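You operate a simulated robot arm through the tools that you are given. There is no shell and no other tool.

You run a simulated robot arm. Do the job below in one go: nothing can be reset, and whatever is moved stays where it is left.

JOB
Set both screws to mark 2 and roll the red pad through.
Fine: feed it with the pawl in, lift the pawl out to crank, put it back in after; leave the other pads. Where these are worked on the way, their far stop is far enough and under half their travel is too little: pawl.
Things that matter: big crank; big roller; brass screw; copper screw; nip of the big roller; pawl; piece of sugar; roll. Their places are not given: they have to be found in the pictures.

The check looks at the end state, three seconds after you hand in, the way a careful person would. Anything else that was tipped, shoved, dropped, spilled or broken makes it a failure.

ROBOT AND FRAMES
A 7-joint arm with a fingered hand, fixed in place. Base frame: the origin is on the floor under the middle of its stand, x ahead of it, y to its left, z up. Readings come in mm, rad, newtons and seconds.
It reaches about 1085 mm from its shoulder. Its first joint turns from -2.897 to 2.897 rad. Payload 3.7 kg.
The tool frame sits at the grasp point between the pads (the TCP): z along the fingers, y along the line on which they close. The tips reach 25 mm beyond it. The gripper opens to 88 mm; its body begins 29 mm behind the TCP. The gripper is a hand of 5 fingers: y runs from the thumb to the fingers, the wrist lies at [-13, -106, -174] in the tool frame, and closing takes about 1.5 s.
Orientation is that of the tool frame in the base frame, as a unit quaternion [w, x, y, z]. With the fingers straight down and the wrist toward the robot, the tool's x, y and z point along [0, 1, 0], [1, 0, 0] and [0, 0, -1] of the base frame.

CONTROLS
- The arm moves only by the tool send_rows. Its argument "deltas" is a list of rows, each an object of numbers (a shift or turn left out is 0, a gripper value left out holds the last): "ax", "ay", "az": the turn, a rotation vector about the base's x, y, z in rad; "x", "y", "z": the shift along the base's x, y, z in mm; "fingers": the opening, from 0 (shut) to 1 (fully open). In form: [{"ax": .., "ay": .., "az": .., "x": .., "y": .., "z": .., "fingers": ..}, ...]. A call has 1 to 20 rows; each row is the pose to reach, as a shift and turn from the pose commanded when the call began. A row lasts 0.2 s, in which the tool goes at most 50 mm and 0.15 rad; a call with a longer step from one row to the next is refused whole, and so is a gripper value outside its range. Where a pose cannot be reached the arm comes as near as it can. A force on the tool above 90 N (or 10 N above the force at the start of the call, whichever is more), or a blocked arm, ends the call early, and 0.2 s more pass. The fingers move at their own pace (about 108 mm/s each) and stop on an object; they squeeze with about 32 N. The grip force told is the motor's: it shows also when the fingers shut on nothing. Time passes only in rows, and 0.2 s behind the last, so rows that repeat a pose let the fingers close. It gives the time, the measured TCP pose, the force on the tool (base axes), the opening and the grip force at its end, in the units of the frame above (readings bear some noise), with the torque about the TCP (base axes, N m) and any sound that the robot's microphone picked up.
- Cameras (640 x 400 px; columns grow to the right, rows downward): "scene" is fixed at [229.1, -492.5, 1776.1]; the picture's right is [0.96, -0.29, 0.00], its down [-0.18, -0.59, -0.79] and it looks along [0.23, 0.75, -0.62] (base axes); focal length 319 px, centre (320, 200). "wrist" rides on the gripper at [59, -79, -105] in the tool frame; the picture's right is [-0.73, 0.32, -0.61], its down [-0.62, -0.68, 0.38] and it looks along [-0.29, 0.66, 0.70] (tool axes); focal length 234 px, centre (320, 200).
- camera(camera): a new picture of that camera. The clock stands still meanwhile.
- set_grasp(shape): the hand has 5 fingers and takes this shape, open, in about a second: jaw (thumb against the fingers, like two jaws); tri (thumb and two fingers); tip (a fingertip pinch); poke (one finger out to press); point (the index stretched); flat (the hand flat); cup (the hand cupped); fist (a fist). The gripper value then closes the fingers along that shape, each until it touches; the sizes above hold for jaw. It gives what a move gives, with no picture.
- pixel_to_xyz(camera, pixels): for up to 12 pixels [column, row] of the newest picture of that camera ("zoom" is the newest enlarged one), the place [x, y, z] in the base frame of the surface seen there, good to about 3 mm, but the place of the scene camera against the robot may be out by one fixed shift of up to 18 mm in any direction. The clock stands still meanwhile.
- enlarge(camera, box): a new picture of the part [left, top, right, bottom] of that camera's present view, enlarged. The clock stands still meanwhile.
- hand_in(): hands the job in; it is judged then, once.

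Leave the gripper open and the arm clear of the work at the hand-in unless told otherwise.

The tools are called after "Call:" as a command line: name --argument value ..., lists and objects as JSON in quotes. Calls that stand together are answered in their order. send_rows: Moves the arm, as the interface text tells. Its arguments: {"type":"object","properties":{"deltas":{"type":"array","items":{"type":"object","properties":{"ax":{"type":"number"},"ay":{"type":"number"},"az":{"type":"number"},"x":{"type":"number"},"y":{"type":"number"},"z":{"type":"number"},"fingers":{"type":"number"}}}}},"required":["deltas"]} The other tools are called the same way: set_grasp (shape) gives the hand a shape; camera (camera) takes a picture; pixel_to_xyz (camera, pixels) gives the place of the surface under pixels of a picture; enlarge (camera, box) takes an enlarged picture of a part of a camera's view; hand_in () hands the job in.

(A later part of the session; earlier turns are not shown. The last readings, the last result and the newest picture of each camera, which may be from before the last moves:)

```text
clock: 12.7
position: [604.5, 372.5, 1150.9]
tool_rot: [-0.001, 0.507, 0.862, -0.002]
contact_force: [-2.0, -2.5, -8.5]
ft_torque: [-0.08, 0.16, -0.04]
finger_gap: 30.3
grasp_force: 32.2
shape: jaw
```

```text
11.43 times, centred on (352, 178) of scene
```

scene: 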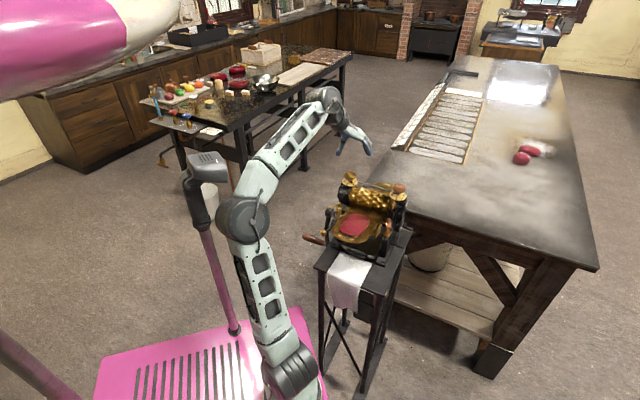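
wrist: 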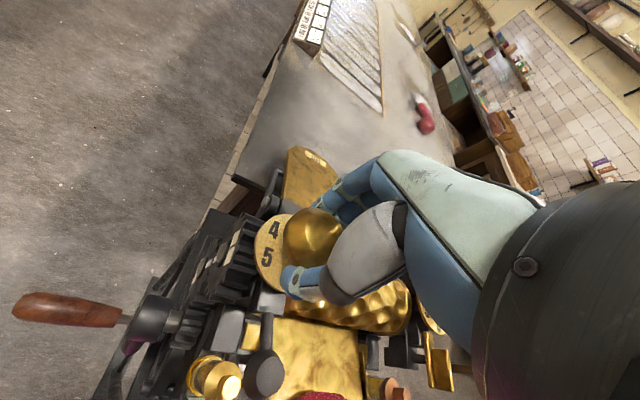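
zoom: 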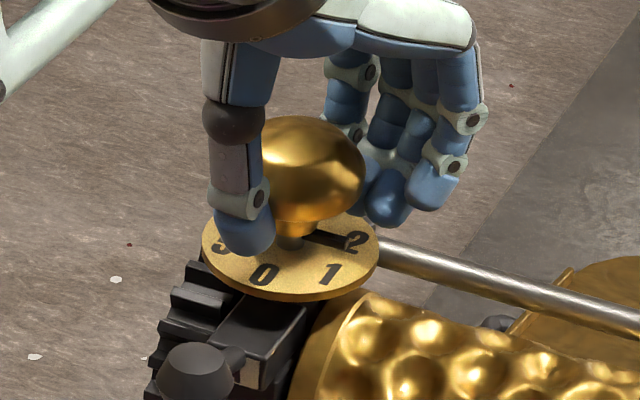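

The pointer is following and is now between 1 and 2. I'll zoom in to measure it.

Call:
enlarge --camera "scene" --box '[340, 170, 362, 190]'

Call:
pixel_to_xyz --camera "scene" --pixels '[[349, 181.8], [353, 181.7], [355, 181.2]]'

```text
16.00 times, centred on (351, 180) of scene
```

zoom: 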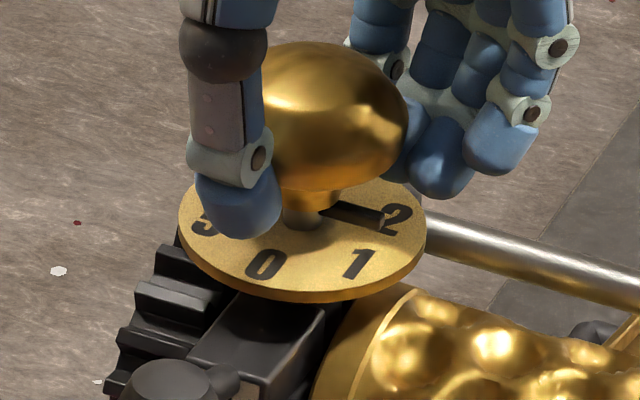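

```text
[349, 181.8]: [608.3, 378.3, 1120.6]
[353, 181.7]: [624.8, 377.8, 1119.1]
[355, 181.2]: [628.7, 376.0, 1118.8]
```

Call:
pixel_to_xyz --camera "zoom" --pixels '[[265, 264], [360, 264], [398, 219], [380, 218], [370, 214], [355, 212], [340, 210], [328, 208], [365, 224], [375, 224], [210, 228], [300, 215]]'

```text
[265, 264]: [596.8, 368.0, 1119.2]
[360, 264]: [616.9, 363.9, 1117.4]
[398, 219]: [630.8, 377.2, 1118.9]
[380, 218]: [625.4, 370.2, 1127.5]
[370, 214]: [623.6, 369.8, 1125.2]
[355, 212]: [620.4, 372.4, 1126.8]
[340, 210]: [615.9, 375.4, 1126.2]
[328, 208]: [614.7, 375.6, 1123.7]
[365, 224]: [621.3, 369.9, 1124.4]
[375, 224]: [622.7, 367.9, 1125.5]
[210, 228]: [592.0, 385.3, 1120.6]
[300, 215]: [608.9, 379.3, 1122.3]
```

Calibrating on the numerals, the pointer is at about 312.5°, which is mark 1.46. I need about +0.56 rad more to reach mark 2.

Call:
send_rows --deltas '[{"az": 0.1, "fingers": 0}, {"az": 0.2, "fingers": 0}, {"az": 0.3, "fingers": 0}, {"az": 0.4, "fingers": 0}, {"az": 0.5, "fingers": 0}, {"az": 0.56, "fingers": 0}, {"az": 0.56, "fingers": 0}, {"az": 0.56, "fingers": 0}]'

Call:
enlarge --camera "scene" --box '[340, 170, 362, 190]'

Call:
camera --camera "scene"

```text
clock: 14.5
position: [605.2, 373.3, 1151.7]
tool_rot: [0.0, 0.25, 0.968, -0.002]
contact_force: [-0.2, -1.0, -8.1]
ft_torque: [-0.08, 0.03, -0.02]
finger_gap: 29.9
grasp_force: 31.9
shape: jaw
```

```text
16.00 times, centred on (351, 180) of scene
```

zoom: 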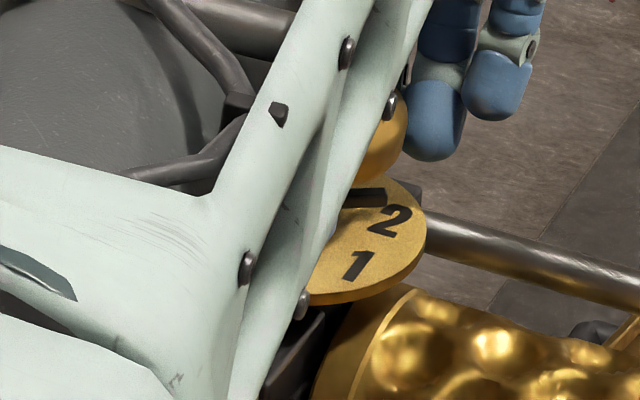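

```text
taken
```

scene: 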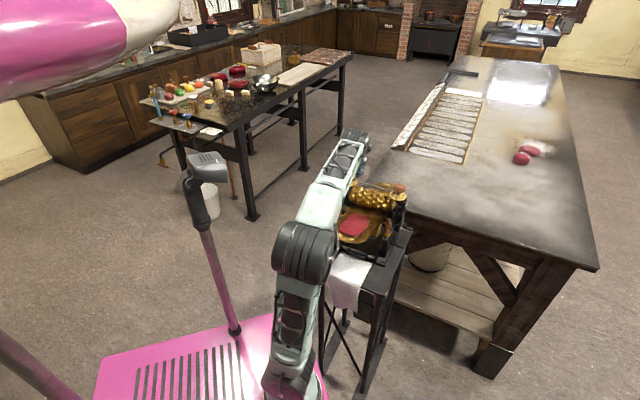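

The arm reconfigured with the elbow now away from the post. I'll measure the pointer again.

Call:
enlarge --camera "scene" --box '[346, 174, 362, 186]'

Call:
pixel_to_xyz --camera "zoom" --pixels '[[300, 290], [355, 220], [345, 180], [330, 180], [315, 182], [300, 185], [285, 185], [335, 172], [320, 172]]'

```text
16.00 times, centred on (354, 180) of scene
```

zoom: 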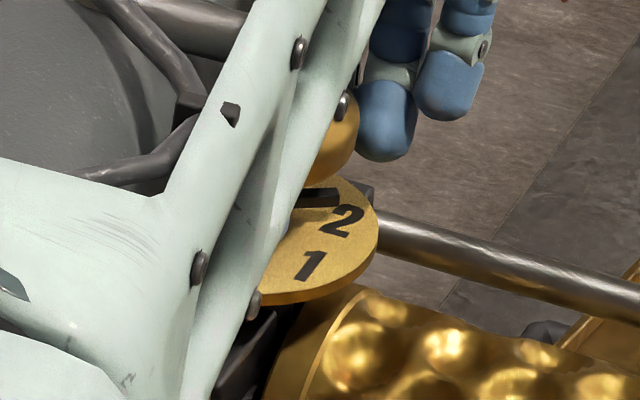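

```text
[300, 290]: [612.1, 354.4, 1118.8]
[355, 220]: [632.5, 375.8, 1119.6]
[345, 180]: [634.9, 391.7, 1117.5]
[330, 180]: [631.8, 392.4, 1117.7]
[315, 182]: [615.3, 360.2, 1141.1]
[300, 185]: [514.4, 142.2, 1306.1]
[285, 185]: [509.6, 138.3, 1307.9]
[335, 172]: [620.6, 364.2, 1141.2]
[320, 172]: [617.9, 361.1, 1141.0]
```

Call:
pixel_to_xyz --camera "zoom" --pixels '[[336, 192], [336, 198], [330, 195], [325, 195], [320, 197], [315, 195], [310, 200], [305, 197], [312, 265], [345, 222], [335, 204], [325, 204]]'

```text
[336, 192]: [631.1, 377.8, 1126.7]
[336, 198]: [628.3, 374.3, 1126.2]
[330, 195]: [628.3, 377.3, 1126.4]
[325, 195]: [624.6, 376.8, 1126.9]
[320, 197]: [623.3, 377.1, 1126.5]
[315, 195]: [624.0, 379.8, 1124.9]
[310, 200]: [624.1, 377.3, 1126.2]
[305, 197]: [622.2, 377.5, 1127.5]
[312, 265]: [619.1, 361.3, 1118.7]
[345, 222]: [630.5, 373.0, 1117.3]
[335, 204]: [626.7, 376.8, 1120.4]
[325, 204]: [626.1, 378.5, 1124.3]
```

The pointer reads about −15° to −22°, so close to mark 2 (−15°). I'll release and lift to get a clear view before any fine trim.

Call:
send_rows --deltas '[{"fingers": 1}, {"fingers": 1}, {"fingers": 1}, {"fingers": 1}, {"fingers": 1}, {"fingers": 1}, {"z": 30, "fingers": 1}, {"z": 65, "fingers": 1}, {"z": 100, "fingers": 1}, {"z": 100, "fingers": 1}]'

Call:
camera --camera "wrist"

Call:
camera --camera "scene"

Call:
enlarge --camera "scene" --box '[335, 165, 365, 190]'

```text
clock: 16.7
position: [602.5, 372.8, 1251.8]
tool_rot: [-0.001, 0.249, 0.969, -0.002]
contact_force: [0.1, 0.2, -0.3]
ft_torque: [0.01, -0.02, 0.0]
finger_gap: 87.7
grasp_force: 0.0
shape: jaw
```

```text
taken
```

wrist: 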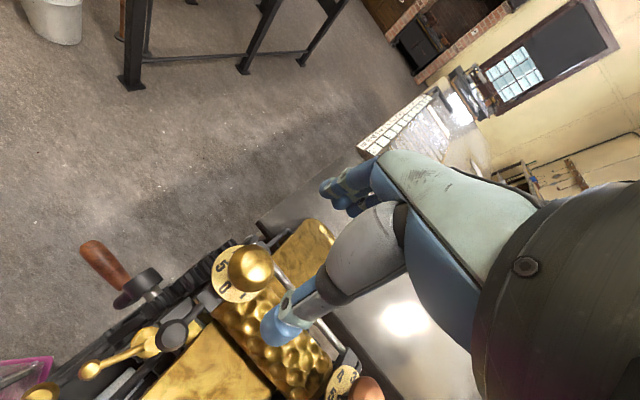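

```text
taken
```

scene: 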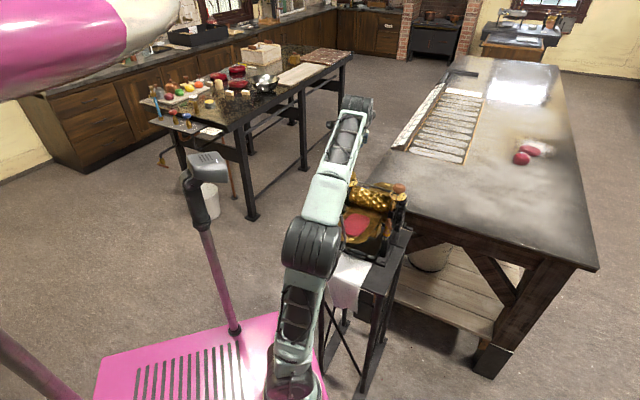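

```text
16.00 times, centred on (350, 178) of scene
```

zoom: 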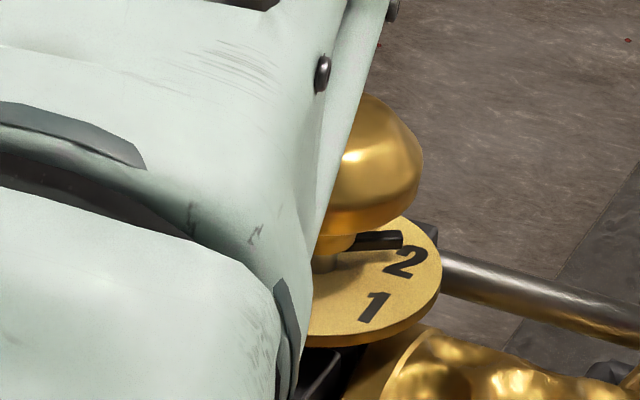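

The brass pointer looks at or slightly short of 2, and I'll check it properly once the arm is out of the scene view. Now I'll move over the copper knob at (726.5,248.5), z=1252, turning the hand a further +0.5 rad to leave room for the long clockwise turn.

Call:
send_rows --deltas '[{"x": 20, "y": -21, "az": 0.08}, {"x": 41, "y": -42, "az": 0.16}, {"x": 62, "y": -63, "az": 0.25}, {"x": 83, "y": -84, "az": 0.33}, {"x": 104, "y": -105, "az": 0.42}, {"x": 124, "y": -125.5, "az": 0.5}, {"x": 124, "y": -125.5, "az": 0.5}]'

Call:
camera --camera "wrist"

Call:
camera --camera "scene"

Call:
enlarge --camera "scene" --box '[340, 170, 362, 190]'

```text
clock: 18.3
position: [728.3, 247.0, 1249.7]
tool_rot: [0.0, 0.002, 1.0, -0.002]
contact_force: [0.7, -0.3, -0.2]
ft_torque: [0.03, 0.02, 0.01]
finger_gap: 87.7
grasp_force: 0.0
shape: jaw
```

```text
taken
```

wrist: 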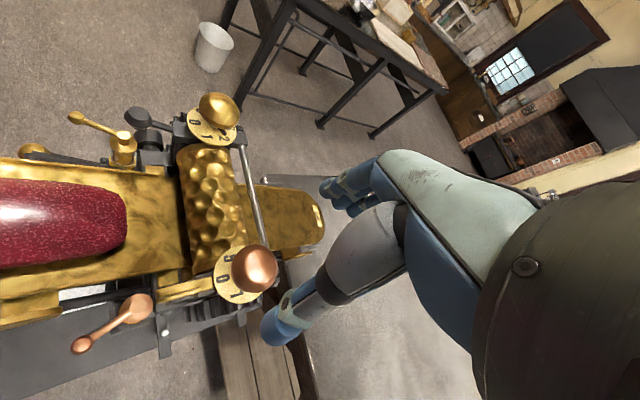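

```text
taken
```

scene: 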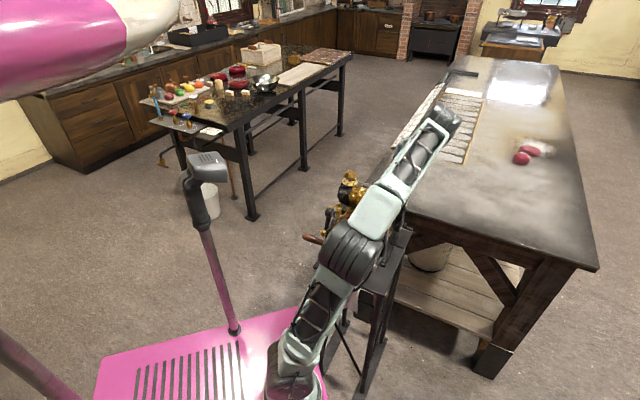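

```text
16.00 times, centred on (351, 180) of scene
```

zoom: 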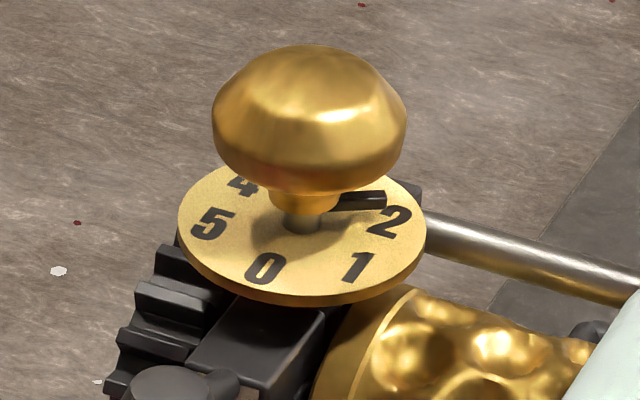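

Both dials are visible in the wrist view from the other side. I'll zoom in on both.

Call:
enlarge --camera "wrist" --box '[180, 85, 250, 150]'

Call:
pixel_to_xyz --camera "zoom" --pixels '[[320, 140], [320, 200]]'

Call:
enlarge --camera "wrist" --box '[205, 235, 285, 310]'

```text
6.15 times, centred on (215, 118) of wrist
```

zoom: 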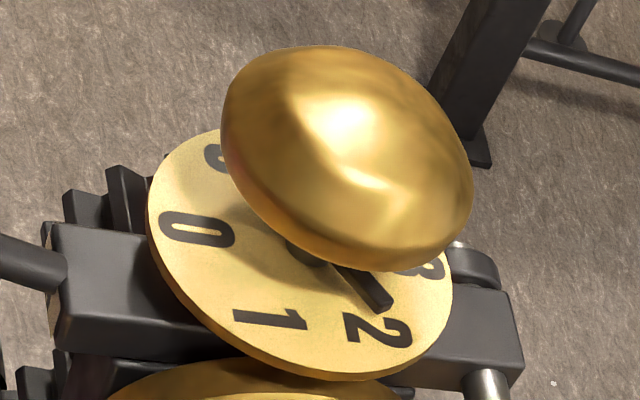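

```text
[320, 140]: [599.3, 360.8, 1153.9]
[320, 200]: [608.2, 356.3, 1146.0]
```

```text
5.33 times, centred on (245, 272) of wrist
```

zoom: 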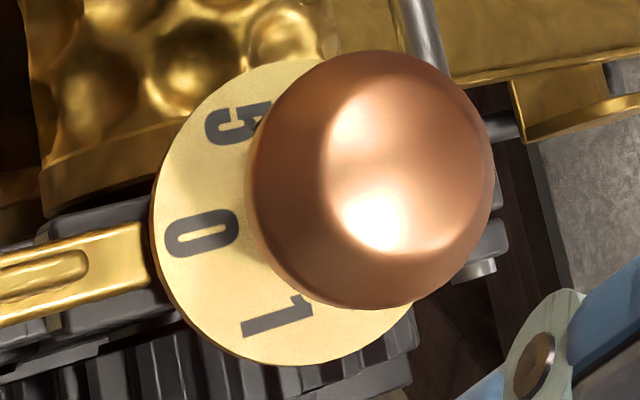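

The brass pointer sits just by the 2. I'll measure its line against the numerals in this view.

Call:
enlarge --camera "wrist" --box '[195, 108, 233, 148]'

Call:
camera --camera "wrist"

```text
10.00 times, centred on (214, 128) of wrist
```

zoom: 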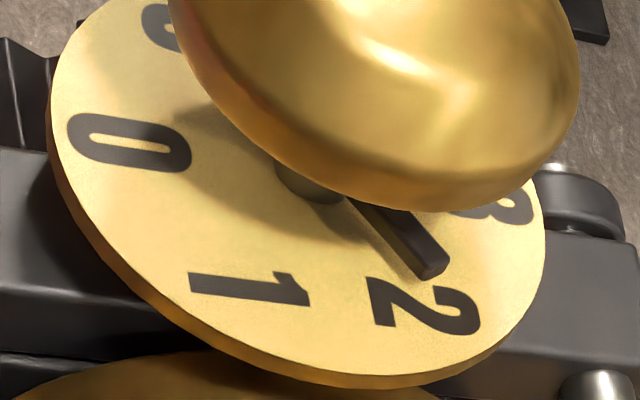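

```text
taken
```

wrist: 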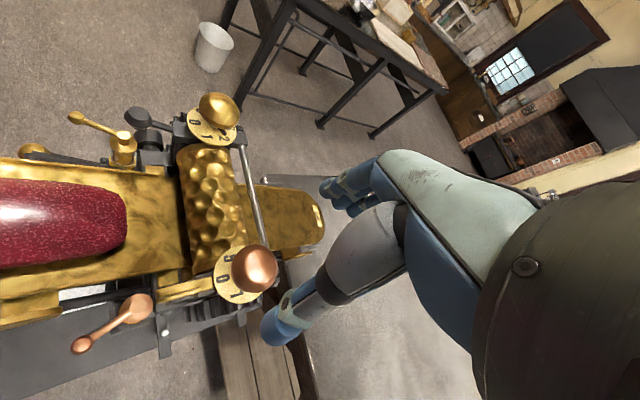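

Call:
pixel_to_xyz --camera "zoom" --pixels '[[130, 143], [250, 290], [425, 308], [505, 205], [430, 255], [438, 262], [425, 270], [415, 245], [400, 230], [385, 215], [405, 250], [390, 235]]'

```text
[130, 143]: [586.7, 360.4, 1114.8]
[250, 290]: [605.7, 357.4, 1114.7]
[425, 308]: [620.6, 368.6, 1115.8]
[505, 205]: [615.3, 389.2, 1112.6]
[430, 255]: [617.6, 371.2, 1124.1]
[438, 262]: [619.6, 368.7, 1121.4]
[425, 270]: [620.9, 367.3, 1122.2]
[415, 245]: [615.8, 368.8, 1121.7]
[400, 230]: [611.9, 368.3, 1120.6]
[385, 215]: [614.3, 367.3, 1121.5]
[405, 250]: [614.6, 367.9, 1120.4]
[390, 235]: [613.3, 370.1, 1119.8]
```

Averaging both views, brass reads 2.0 within a few degrees. Next I'll refine the copper dial's centre from this view.

Call:
enlarge --camera "wrist" --box '[205, 235, 285, 310]'

Call:
pixel_to_xyz --camera "zoom" --pixels '[[237, 122], [202, 234], [277, 318], [250, 185], [490, 180], [370, 55], [370, 305], [370, 180], [155, 220], [410, 315]]'

```text
5.33 times, centred on (245, 272) of wrist
```

zoom: 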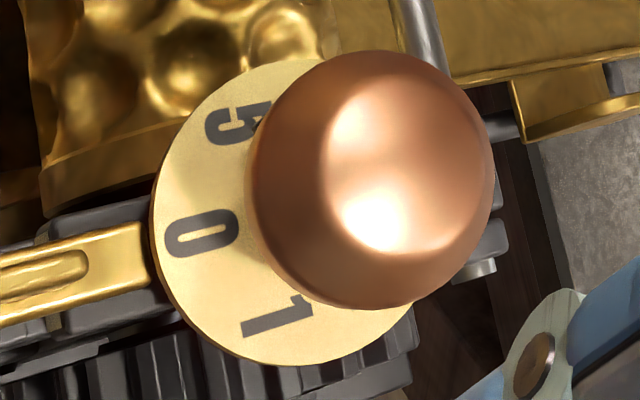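

```text
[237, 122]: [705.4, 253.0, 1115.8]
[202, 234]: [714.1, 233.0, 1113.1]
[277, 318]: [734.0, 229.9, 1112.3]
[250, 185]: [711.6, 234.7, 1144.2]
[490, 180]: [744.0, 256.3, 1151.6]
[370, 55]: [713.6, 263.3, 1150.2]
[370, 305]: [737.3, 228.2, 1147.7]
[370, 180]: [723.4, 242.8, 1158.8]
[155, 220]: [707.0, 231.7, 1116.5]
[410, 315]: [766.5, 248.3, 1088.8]
```

Copper's axis is at (727.5,248.5), and the hand is centred within 1 mm. I'll descend to z≈1152 and close.

Call:
send_rows --deltas '[{"x": 0.5, "z": -30, "fingers": 1}, {"x": 0.5, "z": -60, "fingers": 1}, {"x": 0.5, "z": -88, "fingers": 1}, {"x": 0.5, "z": -99, "fingers": 1}, {"x": 0.5, "z": -99, "fingers": 1}, {"x": 0.5, "z": -99, "fingers": 0}, {"x": 0.5, "z": -99, "fingers": 0}, {"x": 0.5, "z": -99, "fingers": 0}, {"x": 0.5, "z": -99, "fingers": 0}, {"x": 0.5, "z": -99, "fingers": 0}, {"x": 0.5, "z": -99, "fingers": 0}, {"x": 0.5, "z": -99, "fingers": 0}]'

Call:
camera --camera "wrist"

```text
clock: 20.9
position: [728.7, 247.2, 1152.8]
tool_rot: [-0.001, 0.003, 1.0, -0.003]
contact_force: [-0.6, -8.0, -17.8]
ft_torque: [-0.21, 0.06, 0.01]
finger_gap: 27.5
grasp_force: 31.8
shape: jaw
```

```text
taken
```

wrist: 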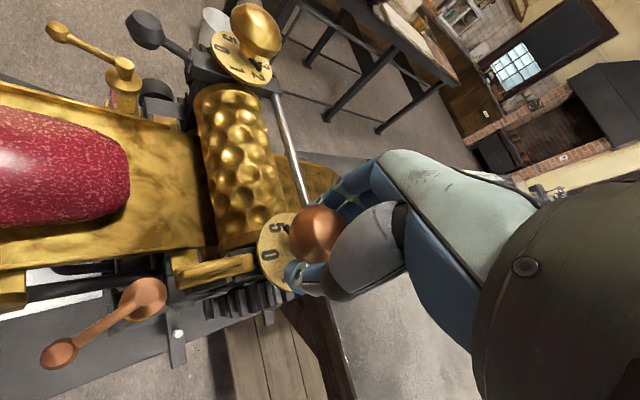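

Gripped (27.5 mm gap). I'll turn clockwise by 1.0 rad first and check.

Call:
send_rows --deltas '[{"az": -0.1, "fingers": 0}, {"az": -0.2, "fingers": 0}, {"az": -0.3, "fingers": 0}, {"az": -0.4, "fingers": 0}, {"az": -0.5, "fingers": 0}, {"az": -0.6, "fingers": 0}, {"az": -0.7, "fingers": 0}, {"az": -0.8, "fingers": 0}, {"az": -0.9, "fingers": 0}, {"az": -1.0, "fingers": 0}, {"az": -1.0, "fingers": 0}]'

Call:
camera --camera "scene"

Call:
enlarge --camera "scene" --box '[375, 175, 405, 205]'

Call:
camera --camera "wrist"

```text
clock: 23.3
position: [728.8, 248.2, 1152.2]
tool_rot: [-0.001, 0.482, 0.876, -0.002]
contact_force: [-13.1, -5.9, -29.4]
ft_torque: [-0.12, 0.27, 0.08]
finger_gap: 26.8
grasp_force: 32.4
shape: jaw
```

```text
taken
```

scene: 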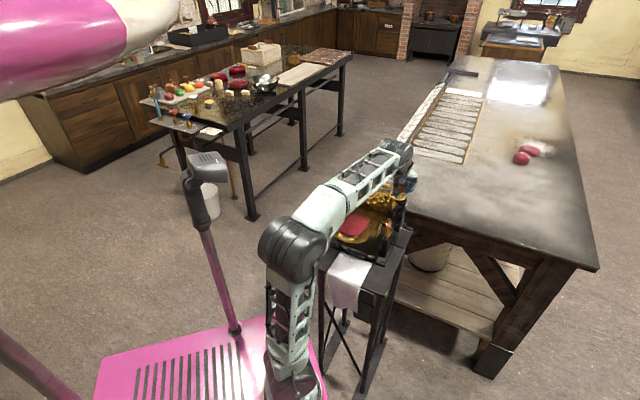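

```text
13.33 times, centred on (390, 190) of scene
```

zoom: 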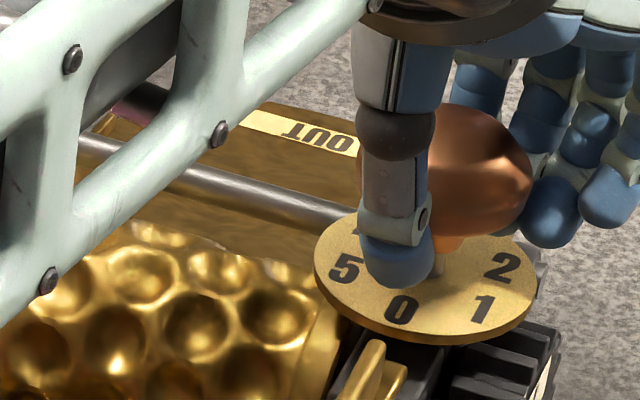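

```text
taken
```

wrist: 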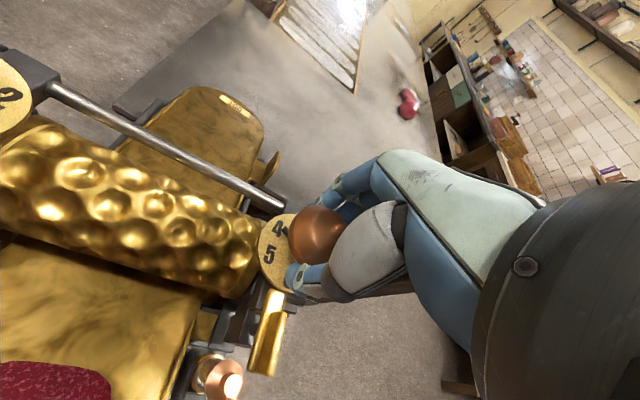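

The pointer has passed to about 4, and the tool is being pulled down slightly because the screw descends as it turns. I'll continue clockwise, following down 1.5 mm.

Call:
send_rows --deltas '[{"az": -0.1, "z": -0.5, "fingers": 0}, {"az": -0.2, "z": -0.8, "fingers": 0}, {"az": -0.3, "z": -1, "fingers": 0}, {"az": -0.4, "z": -1.2, "fingers": 0}, {"az": -0.5, "z": -1.5, "fingers": 0}, {"az": -0.6, "z": -1.5, "fingers": 0}, {"az": -0.7, "z": -1.5, "fingers": 0}, {"az": -0.8, "z": -1.5, "fingers": 0}, {"az": -0.8, "z": -1.5, "fingers": 0}]'

Call:
camera --camera "scene"

Call:
enlarge --camera "scene" --box '[375, 175, 405, 205]'

Call:
camera --camera "wrist"

```text
clock: 25.3
position: [727.1, 250.6, 1150.4]
tool_rot: [-0.002, 0.785, 0.62, -0.001]
contact_force: [-15.3, 5.0, -24.1]
ft_torque: [0.1, 0.18, 0.08]
finger_gap: 27.0
grasp_force: 32.1
shape: jaw
```

```text
taken
```

scene: 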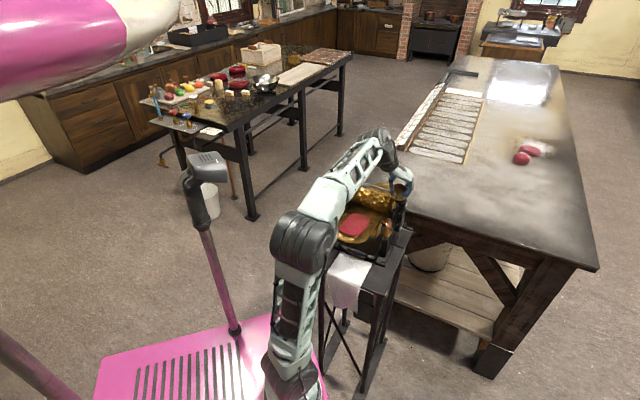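

```text
13.33 times, centred on (390, 190) of scene
```

zoom: 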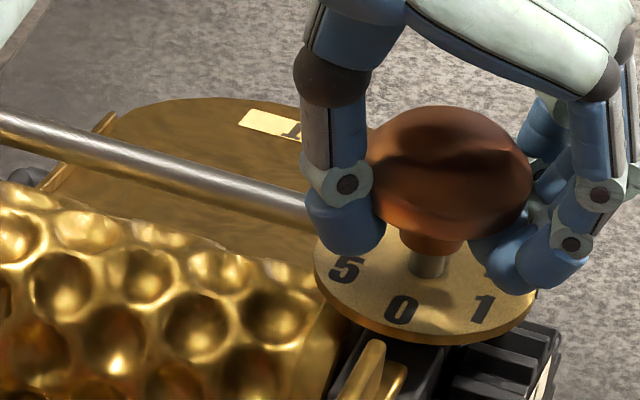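

```text
taken
```

wrist: 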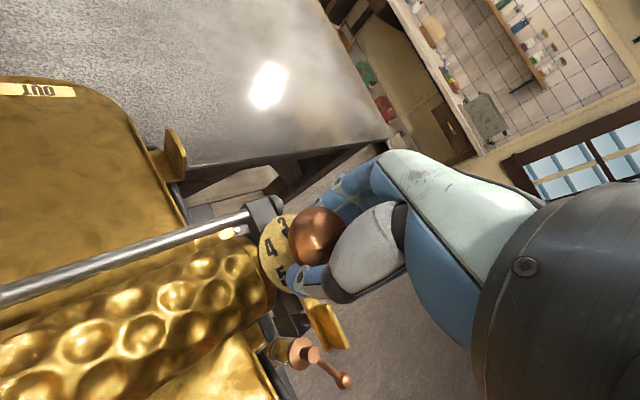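

The turn is at 103° so far and the pointer should be nearing 3. I'll continue clockwise by another 0.7 rad.

Call:
send_rows --deltas '[{"az": -0.1, "z": -0.2, "fingers": 0}, {"az": -0.2, "z": -0.4, "fingers": 0}, {"az": -0.3, "z": -0.6, "fingers": 0}, {"az": -0.4, "z": -0.8, "fingers": 0}, {"az": -0.5, "z": -1, "fingers": 0}, {"az": -0.6, "z": -1, "fingers": 0}, {"az": -0.7, "z": -1, "fingers": 0}, {"az": -0.7, "z": -1, "fingers": 0}]'

Call:
camera --camera "scene"

Call:
enlarge --camera "scene" --box '[375, 175, 405, 205]'

Call:
camera --camera "wrist"

```text
clock: 27.1
position: [727.6, 248.4, 1149.5]
tool_rot: [-0.002, 0.95, 0.313, 0.0]
contact_force: [-9.7, 14.1, -20.0]
ft_torque: [0.12, 0.09, 0.06]
finger_gap: 26.9
grasp_force: 32.0
shape: jaw
```

```text
taken
```

scene: 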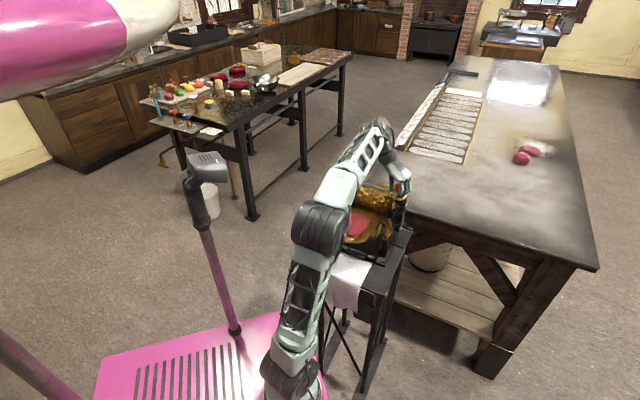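

```text
13.33 times, centred on (390, 190) of scene
```

zoom: 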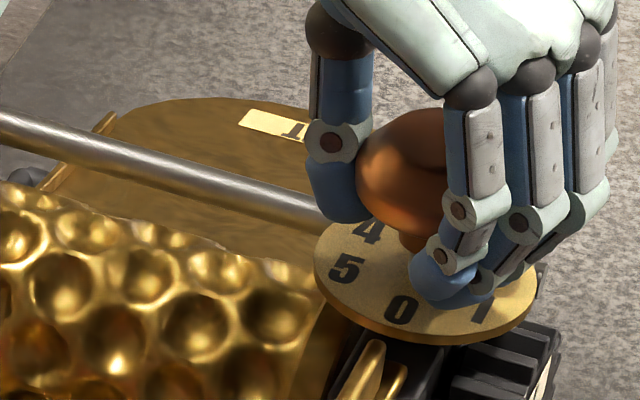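

```text
taken
```

wrist: 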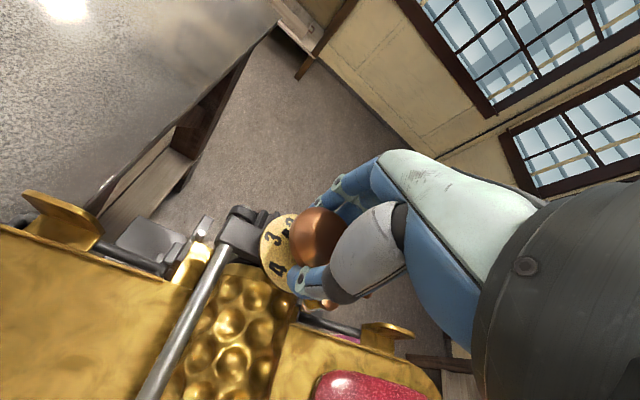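

143° so far. I'll zoom the wrist view to see whether the pointer shows near 3 or 2.

Call:
enlarge --camera "wrist" --box '[250, 205, 330, 295]'

```text
4.44 times, centred on (290, 250) of wrist
```

zoom: 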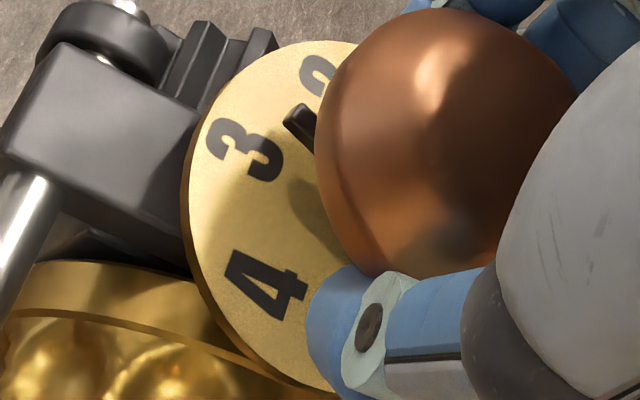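

The pointer is between 3 and 2. I'll measure it.

Call:
pixel_to_xyz --camera "zoom" --pixels '[[245, 150], [267, 283], [318, 72], [294, 117], [300, 122], [308, 128], [295, 110], [305, 118], [312, 135], [288, 122]]'

```text
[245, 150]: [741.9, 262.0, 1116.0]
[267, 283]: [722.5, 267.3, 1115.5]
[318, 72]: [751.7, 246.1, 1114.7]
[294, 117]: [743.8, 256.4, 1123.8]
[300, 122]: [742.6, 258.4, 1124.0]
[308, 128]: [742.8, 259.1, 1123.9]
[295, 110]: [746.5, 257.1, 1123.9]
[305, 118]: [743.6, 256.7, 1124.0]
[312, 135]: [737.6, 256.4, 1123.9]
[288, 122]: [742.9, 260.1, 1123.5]
```

The pointer is at about 31° and mark 2 is at −15°, so about 0.8 rad remains. I'll turn 0.6 rad more and re-measure.

Call:
send_rows --deltas '[{"az": -0.1, "z": -0.1, "fingers": 0}, {"az": -0.2, "z": -0.2, "fingers": 0}, {"az": -0.3, "z": -0.3, "fingers": 0}, {"az": -0.4, "z": -0.5, "fingers": 0}, {"az": -0.5, "z": -0.7, "fingers": 0}, {"az": -0.6, "z": -0.7, "fingers": 0}, {"az": -0.6, "z": -0.7, "fingers": 0}]'

Call:
camera --camera "scene"

Call:
enlarge --camera "scene" --box '[375, 175, 405, 205]'

Call:
camera --camera "wrist"

Call:
enlarge --camera "wrist" --box '[250, 205, 330, 295]'

```text
clock: 28.7
position: [727.5, 250.5, 1146.8]
tool_rot: [-0.002, 1.0, 0.019, -0.002]
contact_force: [-2.7, 16.0, -19.1]
ft_torque: [0.12, -0.02, 0.03]
finger_gap: 26.8
grasp_force: 31.8
shape: jaw
```

```text
taken
```

scene: 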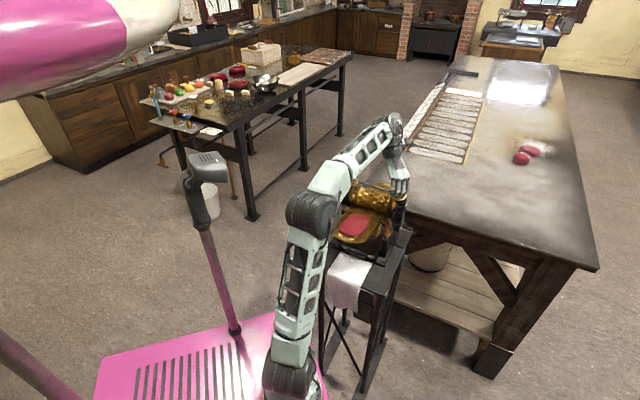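

```text
13.33 times, centred on (390, 190) of scene
```

zoom: 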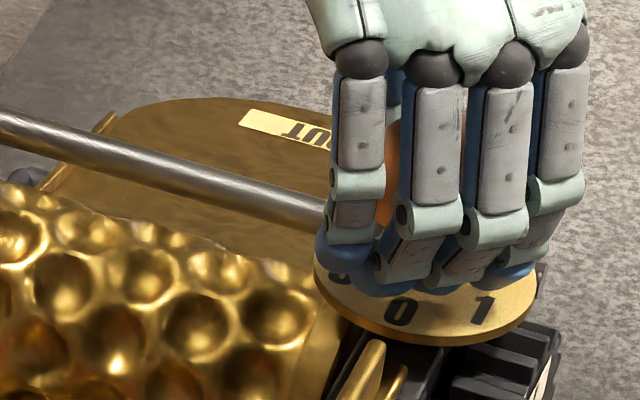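

```text
taken
```

wrist: 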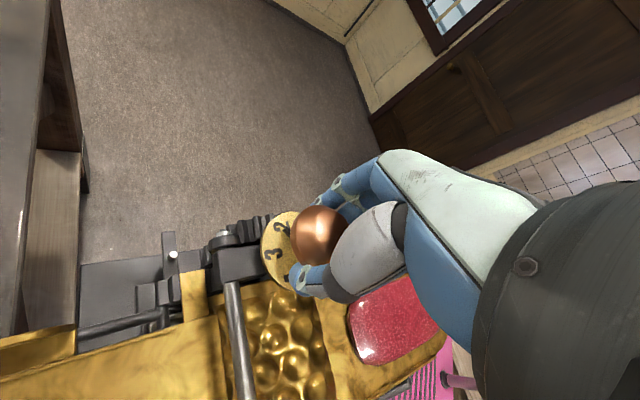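

```text
4.44 times, centred on (290, 250) of wrist
```

zoom: 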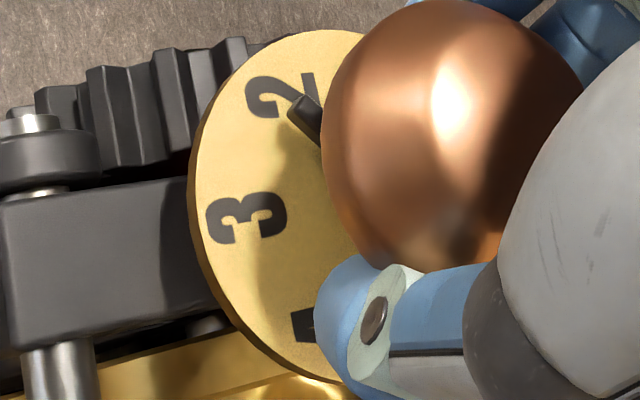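

The pointer is almost on 2. I'll measure.

Call:
pixel_to_xyz --camera "zoom" --pixels '[[280, 96], [248, 218], [297, 104], [303, 112], [310, 120], [292, 112], [300, 98], [315, 132], [308, 110], [300, 118], [195, 190], [355, 32]]'

```text
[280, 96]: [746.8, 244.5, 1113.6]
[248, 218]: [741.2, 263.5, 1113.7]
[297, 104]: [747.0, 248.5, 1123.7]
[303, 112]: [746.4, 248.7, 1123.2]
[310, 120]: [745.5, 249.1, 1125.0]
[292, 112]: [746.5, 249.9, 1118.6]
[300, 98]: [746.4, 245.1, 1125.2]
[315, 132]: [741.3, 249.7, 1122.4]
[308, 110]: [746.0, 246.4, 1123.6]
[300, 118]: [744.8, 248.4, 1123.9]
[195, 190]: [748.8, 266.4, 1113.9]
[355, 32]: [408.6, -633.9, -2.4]
```

The pointer is about 10° short of mark 2. I'll trim by −0.17 rad.

Call:
send_rows --deltas '[{"az": -0.06, "fingers": 0}, {"az": -0.12, "fingers": 0}, {"az": -0.17, "fingers": 0}, {"az": -0.17, "fingers": 0}, {"az": -0.17, "fingers": 0}]'

Call:
enlarge --camera "wrist" --box '[250, 205, 330, 295]'

Call:
pixel_to_xyz --camera "zoom" --pixels '[[285, 85], [248, 200], [302, 98], [308, 105], [300, 105], [312, 115], [305, 95], [310, 110]]'

```text
clock: 29.9
position: [727.5, 249.6, 1147.6]
tool_rot: [-0.001, 1.0, -0.011, 0.0]
contact_force: [-1.1, 16.2, -24.9]
ft_torque: [0.19, -0.03, 0.04]
finger_gap: 26.7
grasp_force: 32.3
shape: jaw
out of reach, approached as far as the arm can: row 2, 3, 4, 5
```

```text
4.44 times, centred on (290, 250) of wrist
```

zoom: 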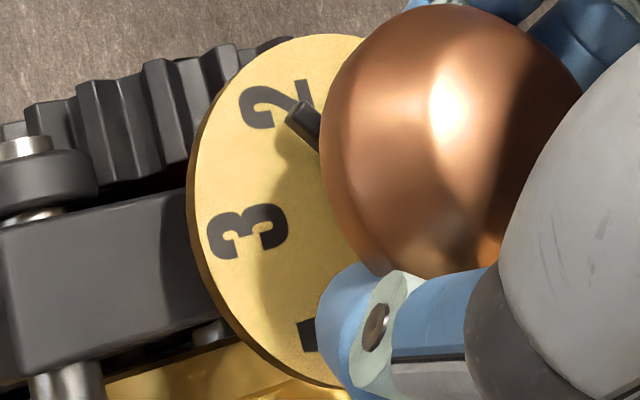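

```text
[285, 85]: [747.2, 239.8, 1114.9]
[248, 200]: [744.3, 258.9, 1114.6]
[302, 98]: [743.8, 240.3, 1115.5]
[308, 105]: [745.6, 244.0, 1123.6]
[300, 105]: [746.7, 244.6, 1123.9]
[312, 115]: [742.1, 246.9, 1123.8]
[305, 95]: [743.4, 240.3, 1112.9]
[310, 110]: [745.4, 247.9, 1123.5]
```

The arm reached its turn limit about 7° short of mark 2. I'll release, lift, and swing aside so the scene camera can read the copper pointer, then regrasp for a fine trim.

Call:
send_rows --deltas '[{"fingers": 1}, {"fingers": 1}, {"fingers": 1}, {"fingers": 1}, {"fingers": 1}, {"fingers": 1}, {"az": 0.1, "z": 30, "fingers": 1}, {"az": 0.2, "z": 65, "fingers": 1}, {"az": 0.3, "z": 100, "fingers": 1}, {"az": 0.4, "z": 120, "x": -20, "y": 20, "fingers": 1}, {"az": 0.5, "z": 130, "x": -50, "y": 50, "fingers": 1}, {"az": 0.6, "z": 130, "x": -80, "y": 80, "fingers": 1}, {"az": 0.7, "z": 130, "x": -100, "y": 110, "fingers": 1}, {"az": 0.7, "z": 130, "x": -100, "y": 110, "fingers": 1}]'

Call:
camera --camera "scene"

Call:
enlarge --camera "scene" --box '[387, 177, 409, 197]'

Call:
camera --camera "wrist"

```text
clock: 32.9
position: [632.4, 347.1, 1278.0]
tool_rot: [-0.002, 0.943, 0.333, 0.001]
contact_force: [0.0, 1.0, 0.9]
ft_torque: [0.01, 0.02, 0.02]
finger_gap: 88.0
grasp_force: 0.0
shape: jaw
out of reach, approached as far as the arm can: row 9, 10, 11, 12, 13, 14
```

```text
taken
```

scene: 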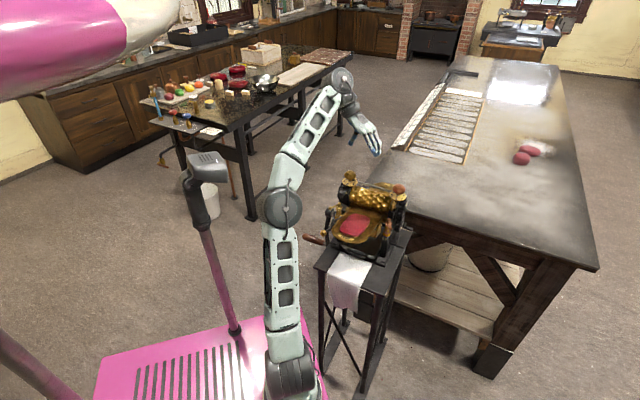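

```text
16.00 times, centred on (398, 187) of scene
```

zoom: 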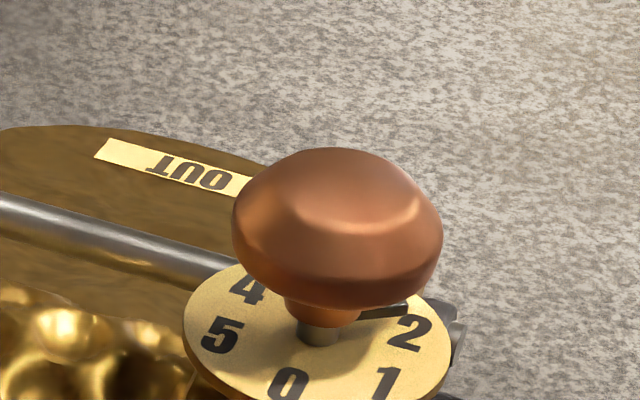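

```text
taken
```

wrist: 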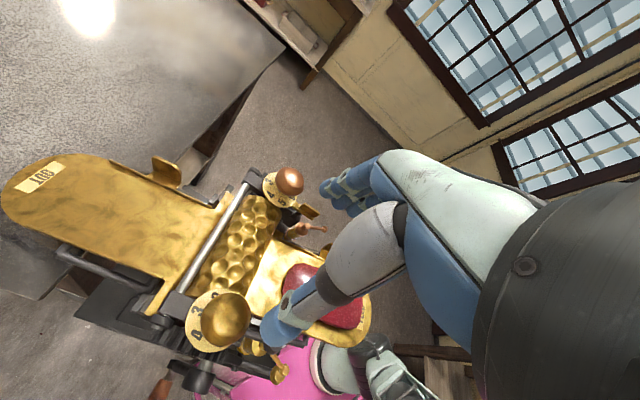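

Now I'll compare both pointers in the scene view.

Call:
enlarge --camera "scene" --box '[387, 180, 409, 200]'

Call:
pixel_to_xyz --camera "zoom" --pixels '[[220, 288], [290, 337], [388, 335], [410, 283], [402, 258], [395, 260], [385, 262], [375, 263], [400, 265], [390, 267], [245, 243]]'

Call:
enlarge --camera "scene" --box '[340, 170, 362, 190]'

Call:
pixel_to_xyz --camera "zoom" --pixels '[[210, 223], [264, 268], [357, 266], [390, 221], [382, 196], [375, 197], [365, 198], [355, 199], [380, 203], [365, 205], [243, 186]]'

```text
16.00 times, centred on (398, 190) of scene
```

zoom: 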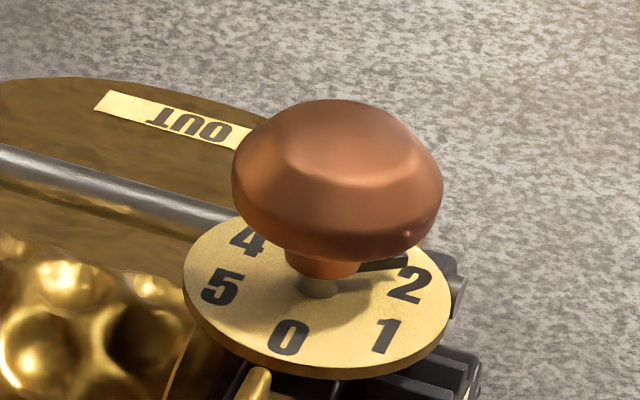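

```text
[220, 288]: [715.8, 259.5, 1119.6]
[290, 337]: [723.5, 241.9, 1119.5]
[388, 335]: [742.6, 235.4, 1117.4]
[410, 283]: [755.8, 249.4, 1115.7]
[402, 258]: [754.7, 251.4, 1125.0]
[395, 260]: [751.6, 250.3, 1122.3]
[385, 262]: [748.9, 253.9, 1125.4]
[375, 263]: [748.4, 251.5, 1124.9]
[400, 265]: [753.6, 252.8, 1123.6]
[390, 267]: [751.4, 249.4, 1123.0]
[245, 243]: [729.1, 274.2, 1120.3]
```

```text
16.00 times, centred on (351, 180) of scene
```

zoom: 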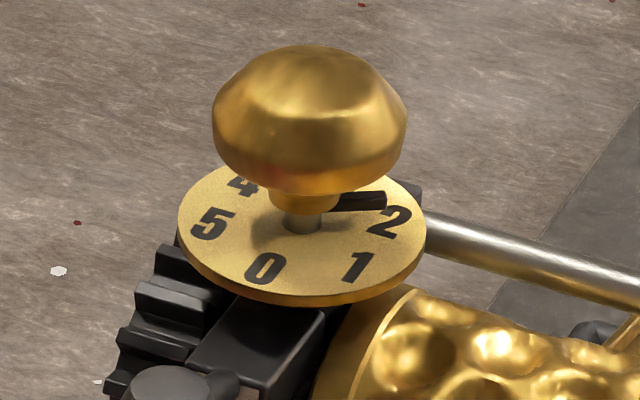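

```text
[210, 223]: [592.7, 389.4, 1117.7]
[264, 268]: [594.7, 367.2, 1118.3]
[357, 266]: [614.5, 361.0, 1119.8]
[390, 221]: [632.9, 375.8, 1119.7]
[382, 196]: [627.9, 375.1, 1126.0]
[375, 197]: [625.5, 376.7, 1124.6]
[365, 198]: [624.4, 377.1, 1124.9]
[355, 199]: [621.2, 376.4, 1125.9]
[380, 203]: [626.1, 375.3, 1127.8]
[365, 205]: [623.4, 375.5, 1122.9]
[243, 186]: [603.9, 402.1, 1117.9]
```

I'll zoom further to get each pointer bar's slope directly. At mark 2 (−15°) the bar should look nearly level in this view.

Call:
enlarge --camera "scene" --box '[346, 177, 358, 185]'

Call:
enlarge --camera "scene" --box '[394, 190, 406, 198]'

```text
16.00 times, centred on (352, 181) of scene
```

zoom: 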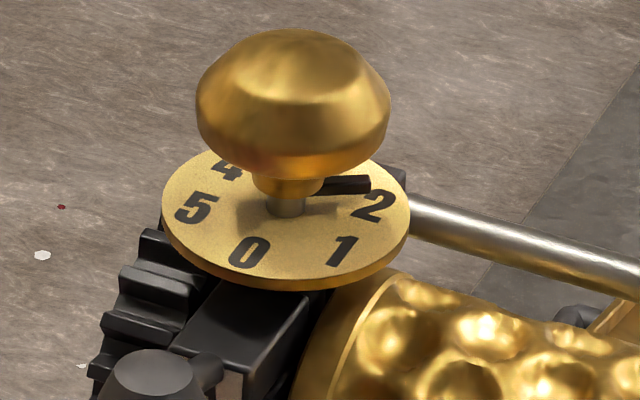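

```text
16.00 times, centred on (400, 194) of scene
```

zoom: 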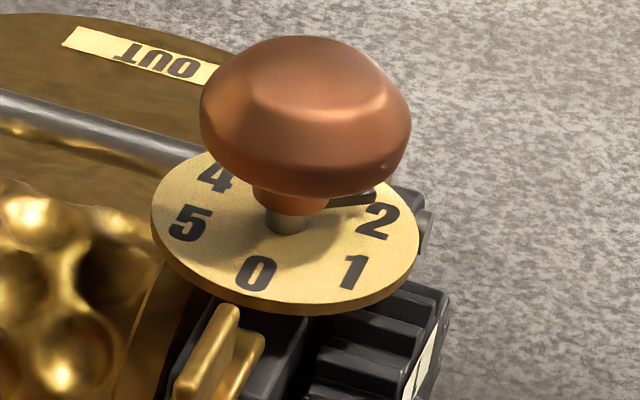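

Combining slope, position and 3D, brass reads −15° ± a few degrees and copper about −11°. Both are within 0.1 of mark 2. Now the feed: I'll measure the pad, tray and nip in the scene view.

Call:
enlarge --camera "scene" --box '[325, 195, 395, 245]'

Call:
pixel_to_xyz --camera "zoom" --pixels '[[280, 240], [180, 320], [350, 200], [250, 190], [360, 260], [270, 380], [150, 310], [275, 110], [400, 160], [200, 150], [430, 190], [350, 350]]'

```text
8.00 times, centred on (360, 220) of scene
```

zoom: 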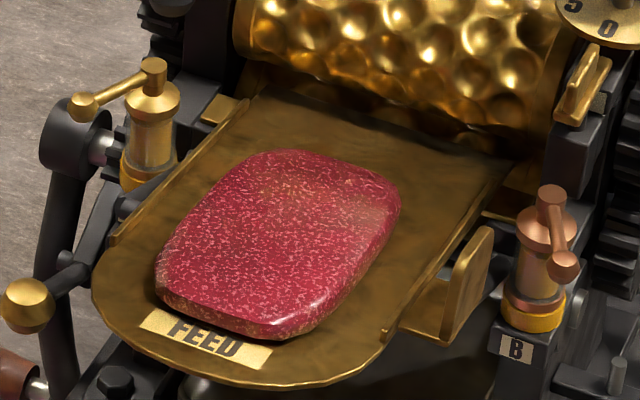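

```text
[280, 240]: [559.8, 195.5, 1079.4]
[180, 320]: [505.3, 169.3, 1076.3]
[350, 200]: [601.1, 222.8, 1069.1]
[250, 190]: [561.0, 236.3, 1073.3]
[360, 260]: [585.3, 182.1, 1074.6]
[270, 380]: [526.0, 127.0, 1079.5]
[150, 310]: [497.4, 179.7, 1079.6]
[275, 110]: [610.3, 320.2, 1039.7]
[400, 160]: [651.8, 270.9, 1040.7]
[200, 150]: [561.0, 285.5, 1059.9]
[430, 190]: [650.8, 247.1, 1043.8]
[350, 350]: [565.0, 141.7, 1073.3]
```

The tray slopes down toward the nip, from z≈1075 at its front lip to ≈1036 near the rollers. The pad is about 14 mm thick and lies at feed coordinate u≈463–580, centred on v≈250. I'll push it from behind with the closed fingers, moving along the feed direction. First I'll stage the hand in front of the tray, above (474,120), turned so the finger backs face the nip.

Call:
send_rows --deltas '[{"x": -12, "y": -18, "z": 0, "az": 0.13}, {"x": -24, "y": -36, "z": 0, "az": 0.26}, {"x": -35, "y": -55, "z": 0, "az": 0.39}, {"x": -47, "y": -73, "z": 0, "az": 0.52}, {"x": -59, "y": -91, "z": 0, "az": 0.65}, {"x": -71, "y": -110, "z": 0, "az": 0.78}, {"x": -82, "y": -128, "z": 0, "az": 0.91}, {"x": -94, "y": -146, "z": 0, "az": 1.04}, {"x": -106, "y": -165, "z": -5, "az": 1.17}, {"x": -118, "y": -183, "z": -10, "az": 1.3}, {"x": -130, "y": -201, "z": -15, "az": 1.43}, {"x": -141, "y": -220, "z": -22, "az": 1.56}, {"x": -153, "y": -238, "z": -28, "az": 1.68}]'

Call:
camera --camera "scene"

Call:
camera --camera "wrist"

```text
clock: 35.7
position: [481.5, 108.5, 1251.2]
tool_rot: [-0.002, 0.381, 0.924, -0.002]
contact_force: [-0.6, 0.9, 0.0]
ft_torque: [0.01, 0.02, -0.02]
finger_gap: 88.0
grasp_force: 0.1
shape: jaw
```

```text
taken
```

scene: 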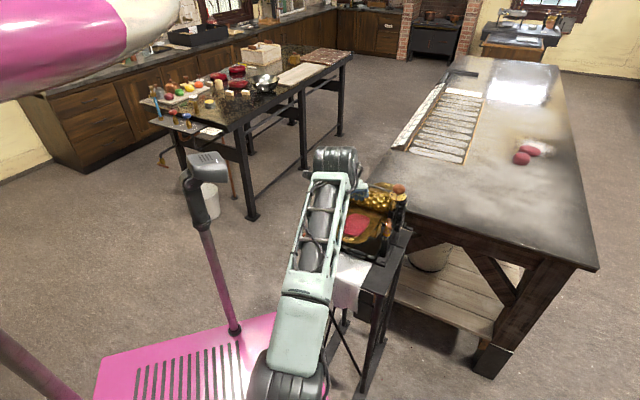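

```text
taken
```

wrist: 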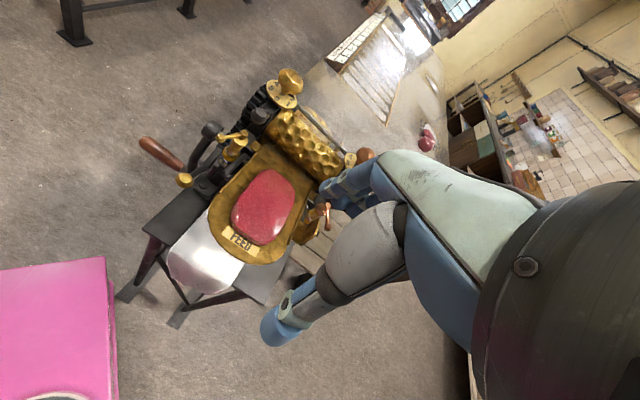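

Staged at u≈417, v≈264, pointing along the feed. I'll zoom in on the pad and tray from here, and close the fingers to see their shut shape.

Call:
send_rows --deltas '[{"fingers": 0}, {"fingers": 0}, {"fingers": 0}, {"fingers": 0}, {"fingers": 0}, {"fingers": 0}, {"fingers": 0}, {"fingers": 0}]'

Call:
camera --camera "wrist"

Call:
enlarge --camera "wrist" --box '[180, 60, 400, 290]'

Call:
pixel_to_xyz --camera "wrist" --pixels '[[262, 210], [270, 170], [285, 178], [295, 190], [240, 195], [235, 220], [258, 243], [278, 228], [238, 240], [255, 160], [300, 160], [265, 264]]'

```text
clock: 37.5
position: [479.7, 109.7, 1251.6]
tool_rot: [-0.002, 0.383, 0.924, -0.002]
contact_force: [-0.7, -0.2, -0.3]
ft_torque: [0.02, 0.03, -0.04]
finger_gap: 0.0
grasp_force: 32.2
shape: jaw
```

```text
taken
```

wrist: 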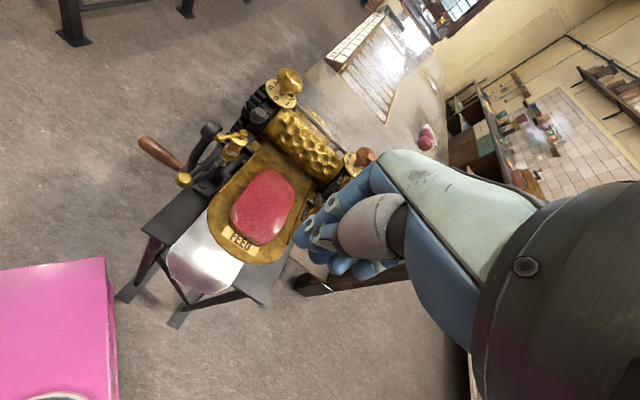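

```text
1.74 times, centred on (290, 175) of wrist
```

zoom: 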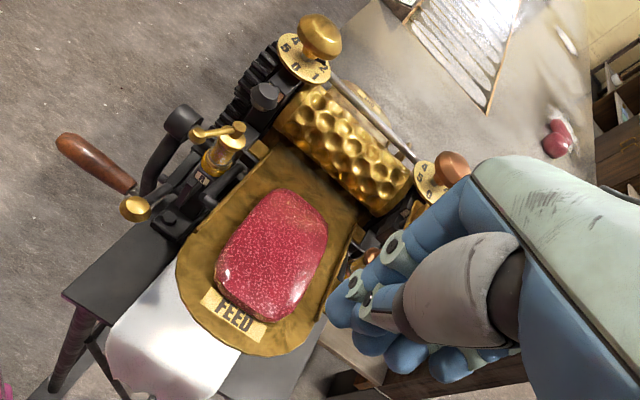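

```text
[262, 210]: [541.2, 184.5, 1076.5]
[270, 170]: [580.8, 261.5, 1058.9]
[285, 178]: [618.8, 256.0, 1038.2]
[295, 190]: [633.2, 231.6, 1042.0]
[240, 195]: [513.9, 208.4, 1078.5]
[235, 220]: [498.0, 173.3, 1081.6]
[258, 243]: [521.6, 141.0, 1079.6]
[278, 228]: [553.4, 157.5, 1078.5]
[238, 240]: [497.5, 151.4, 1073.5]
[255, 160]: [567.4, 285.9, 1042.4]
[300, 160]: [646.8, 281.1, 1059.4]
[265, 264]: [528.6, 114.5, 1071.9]
```

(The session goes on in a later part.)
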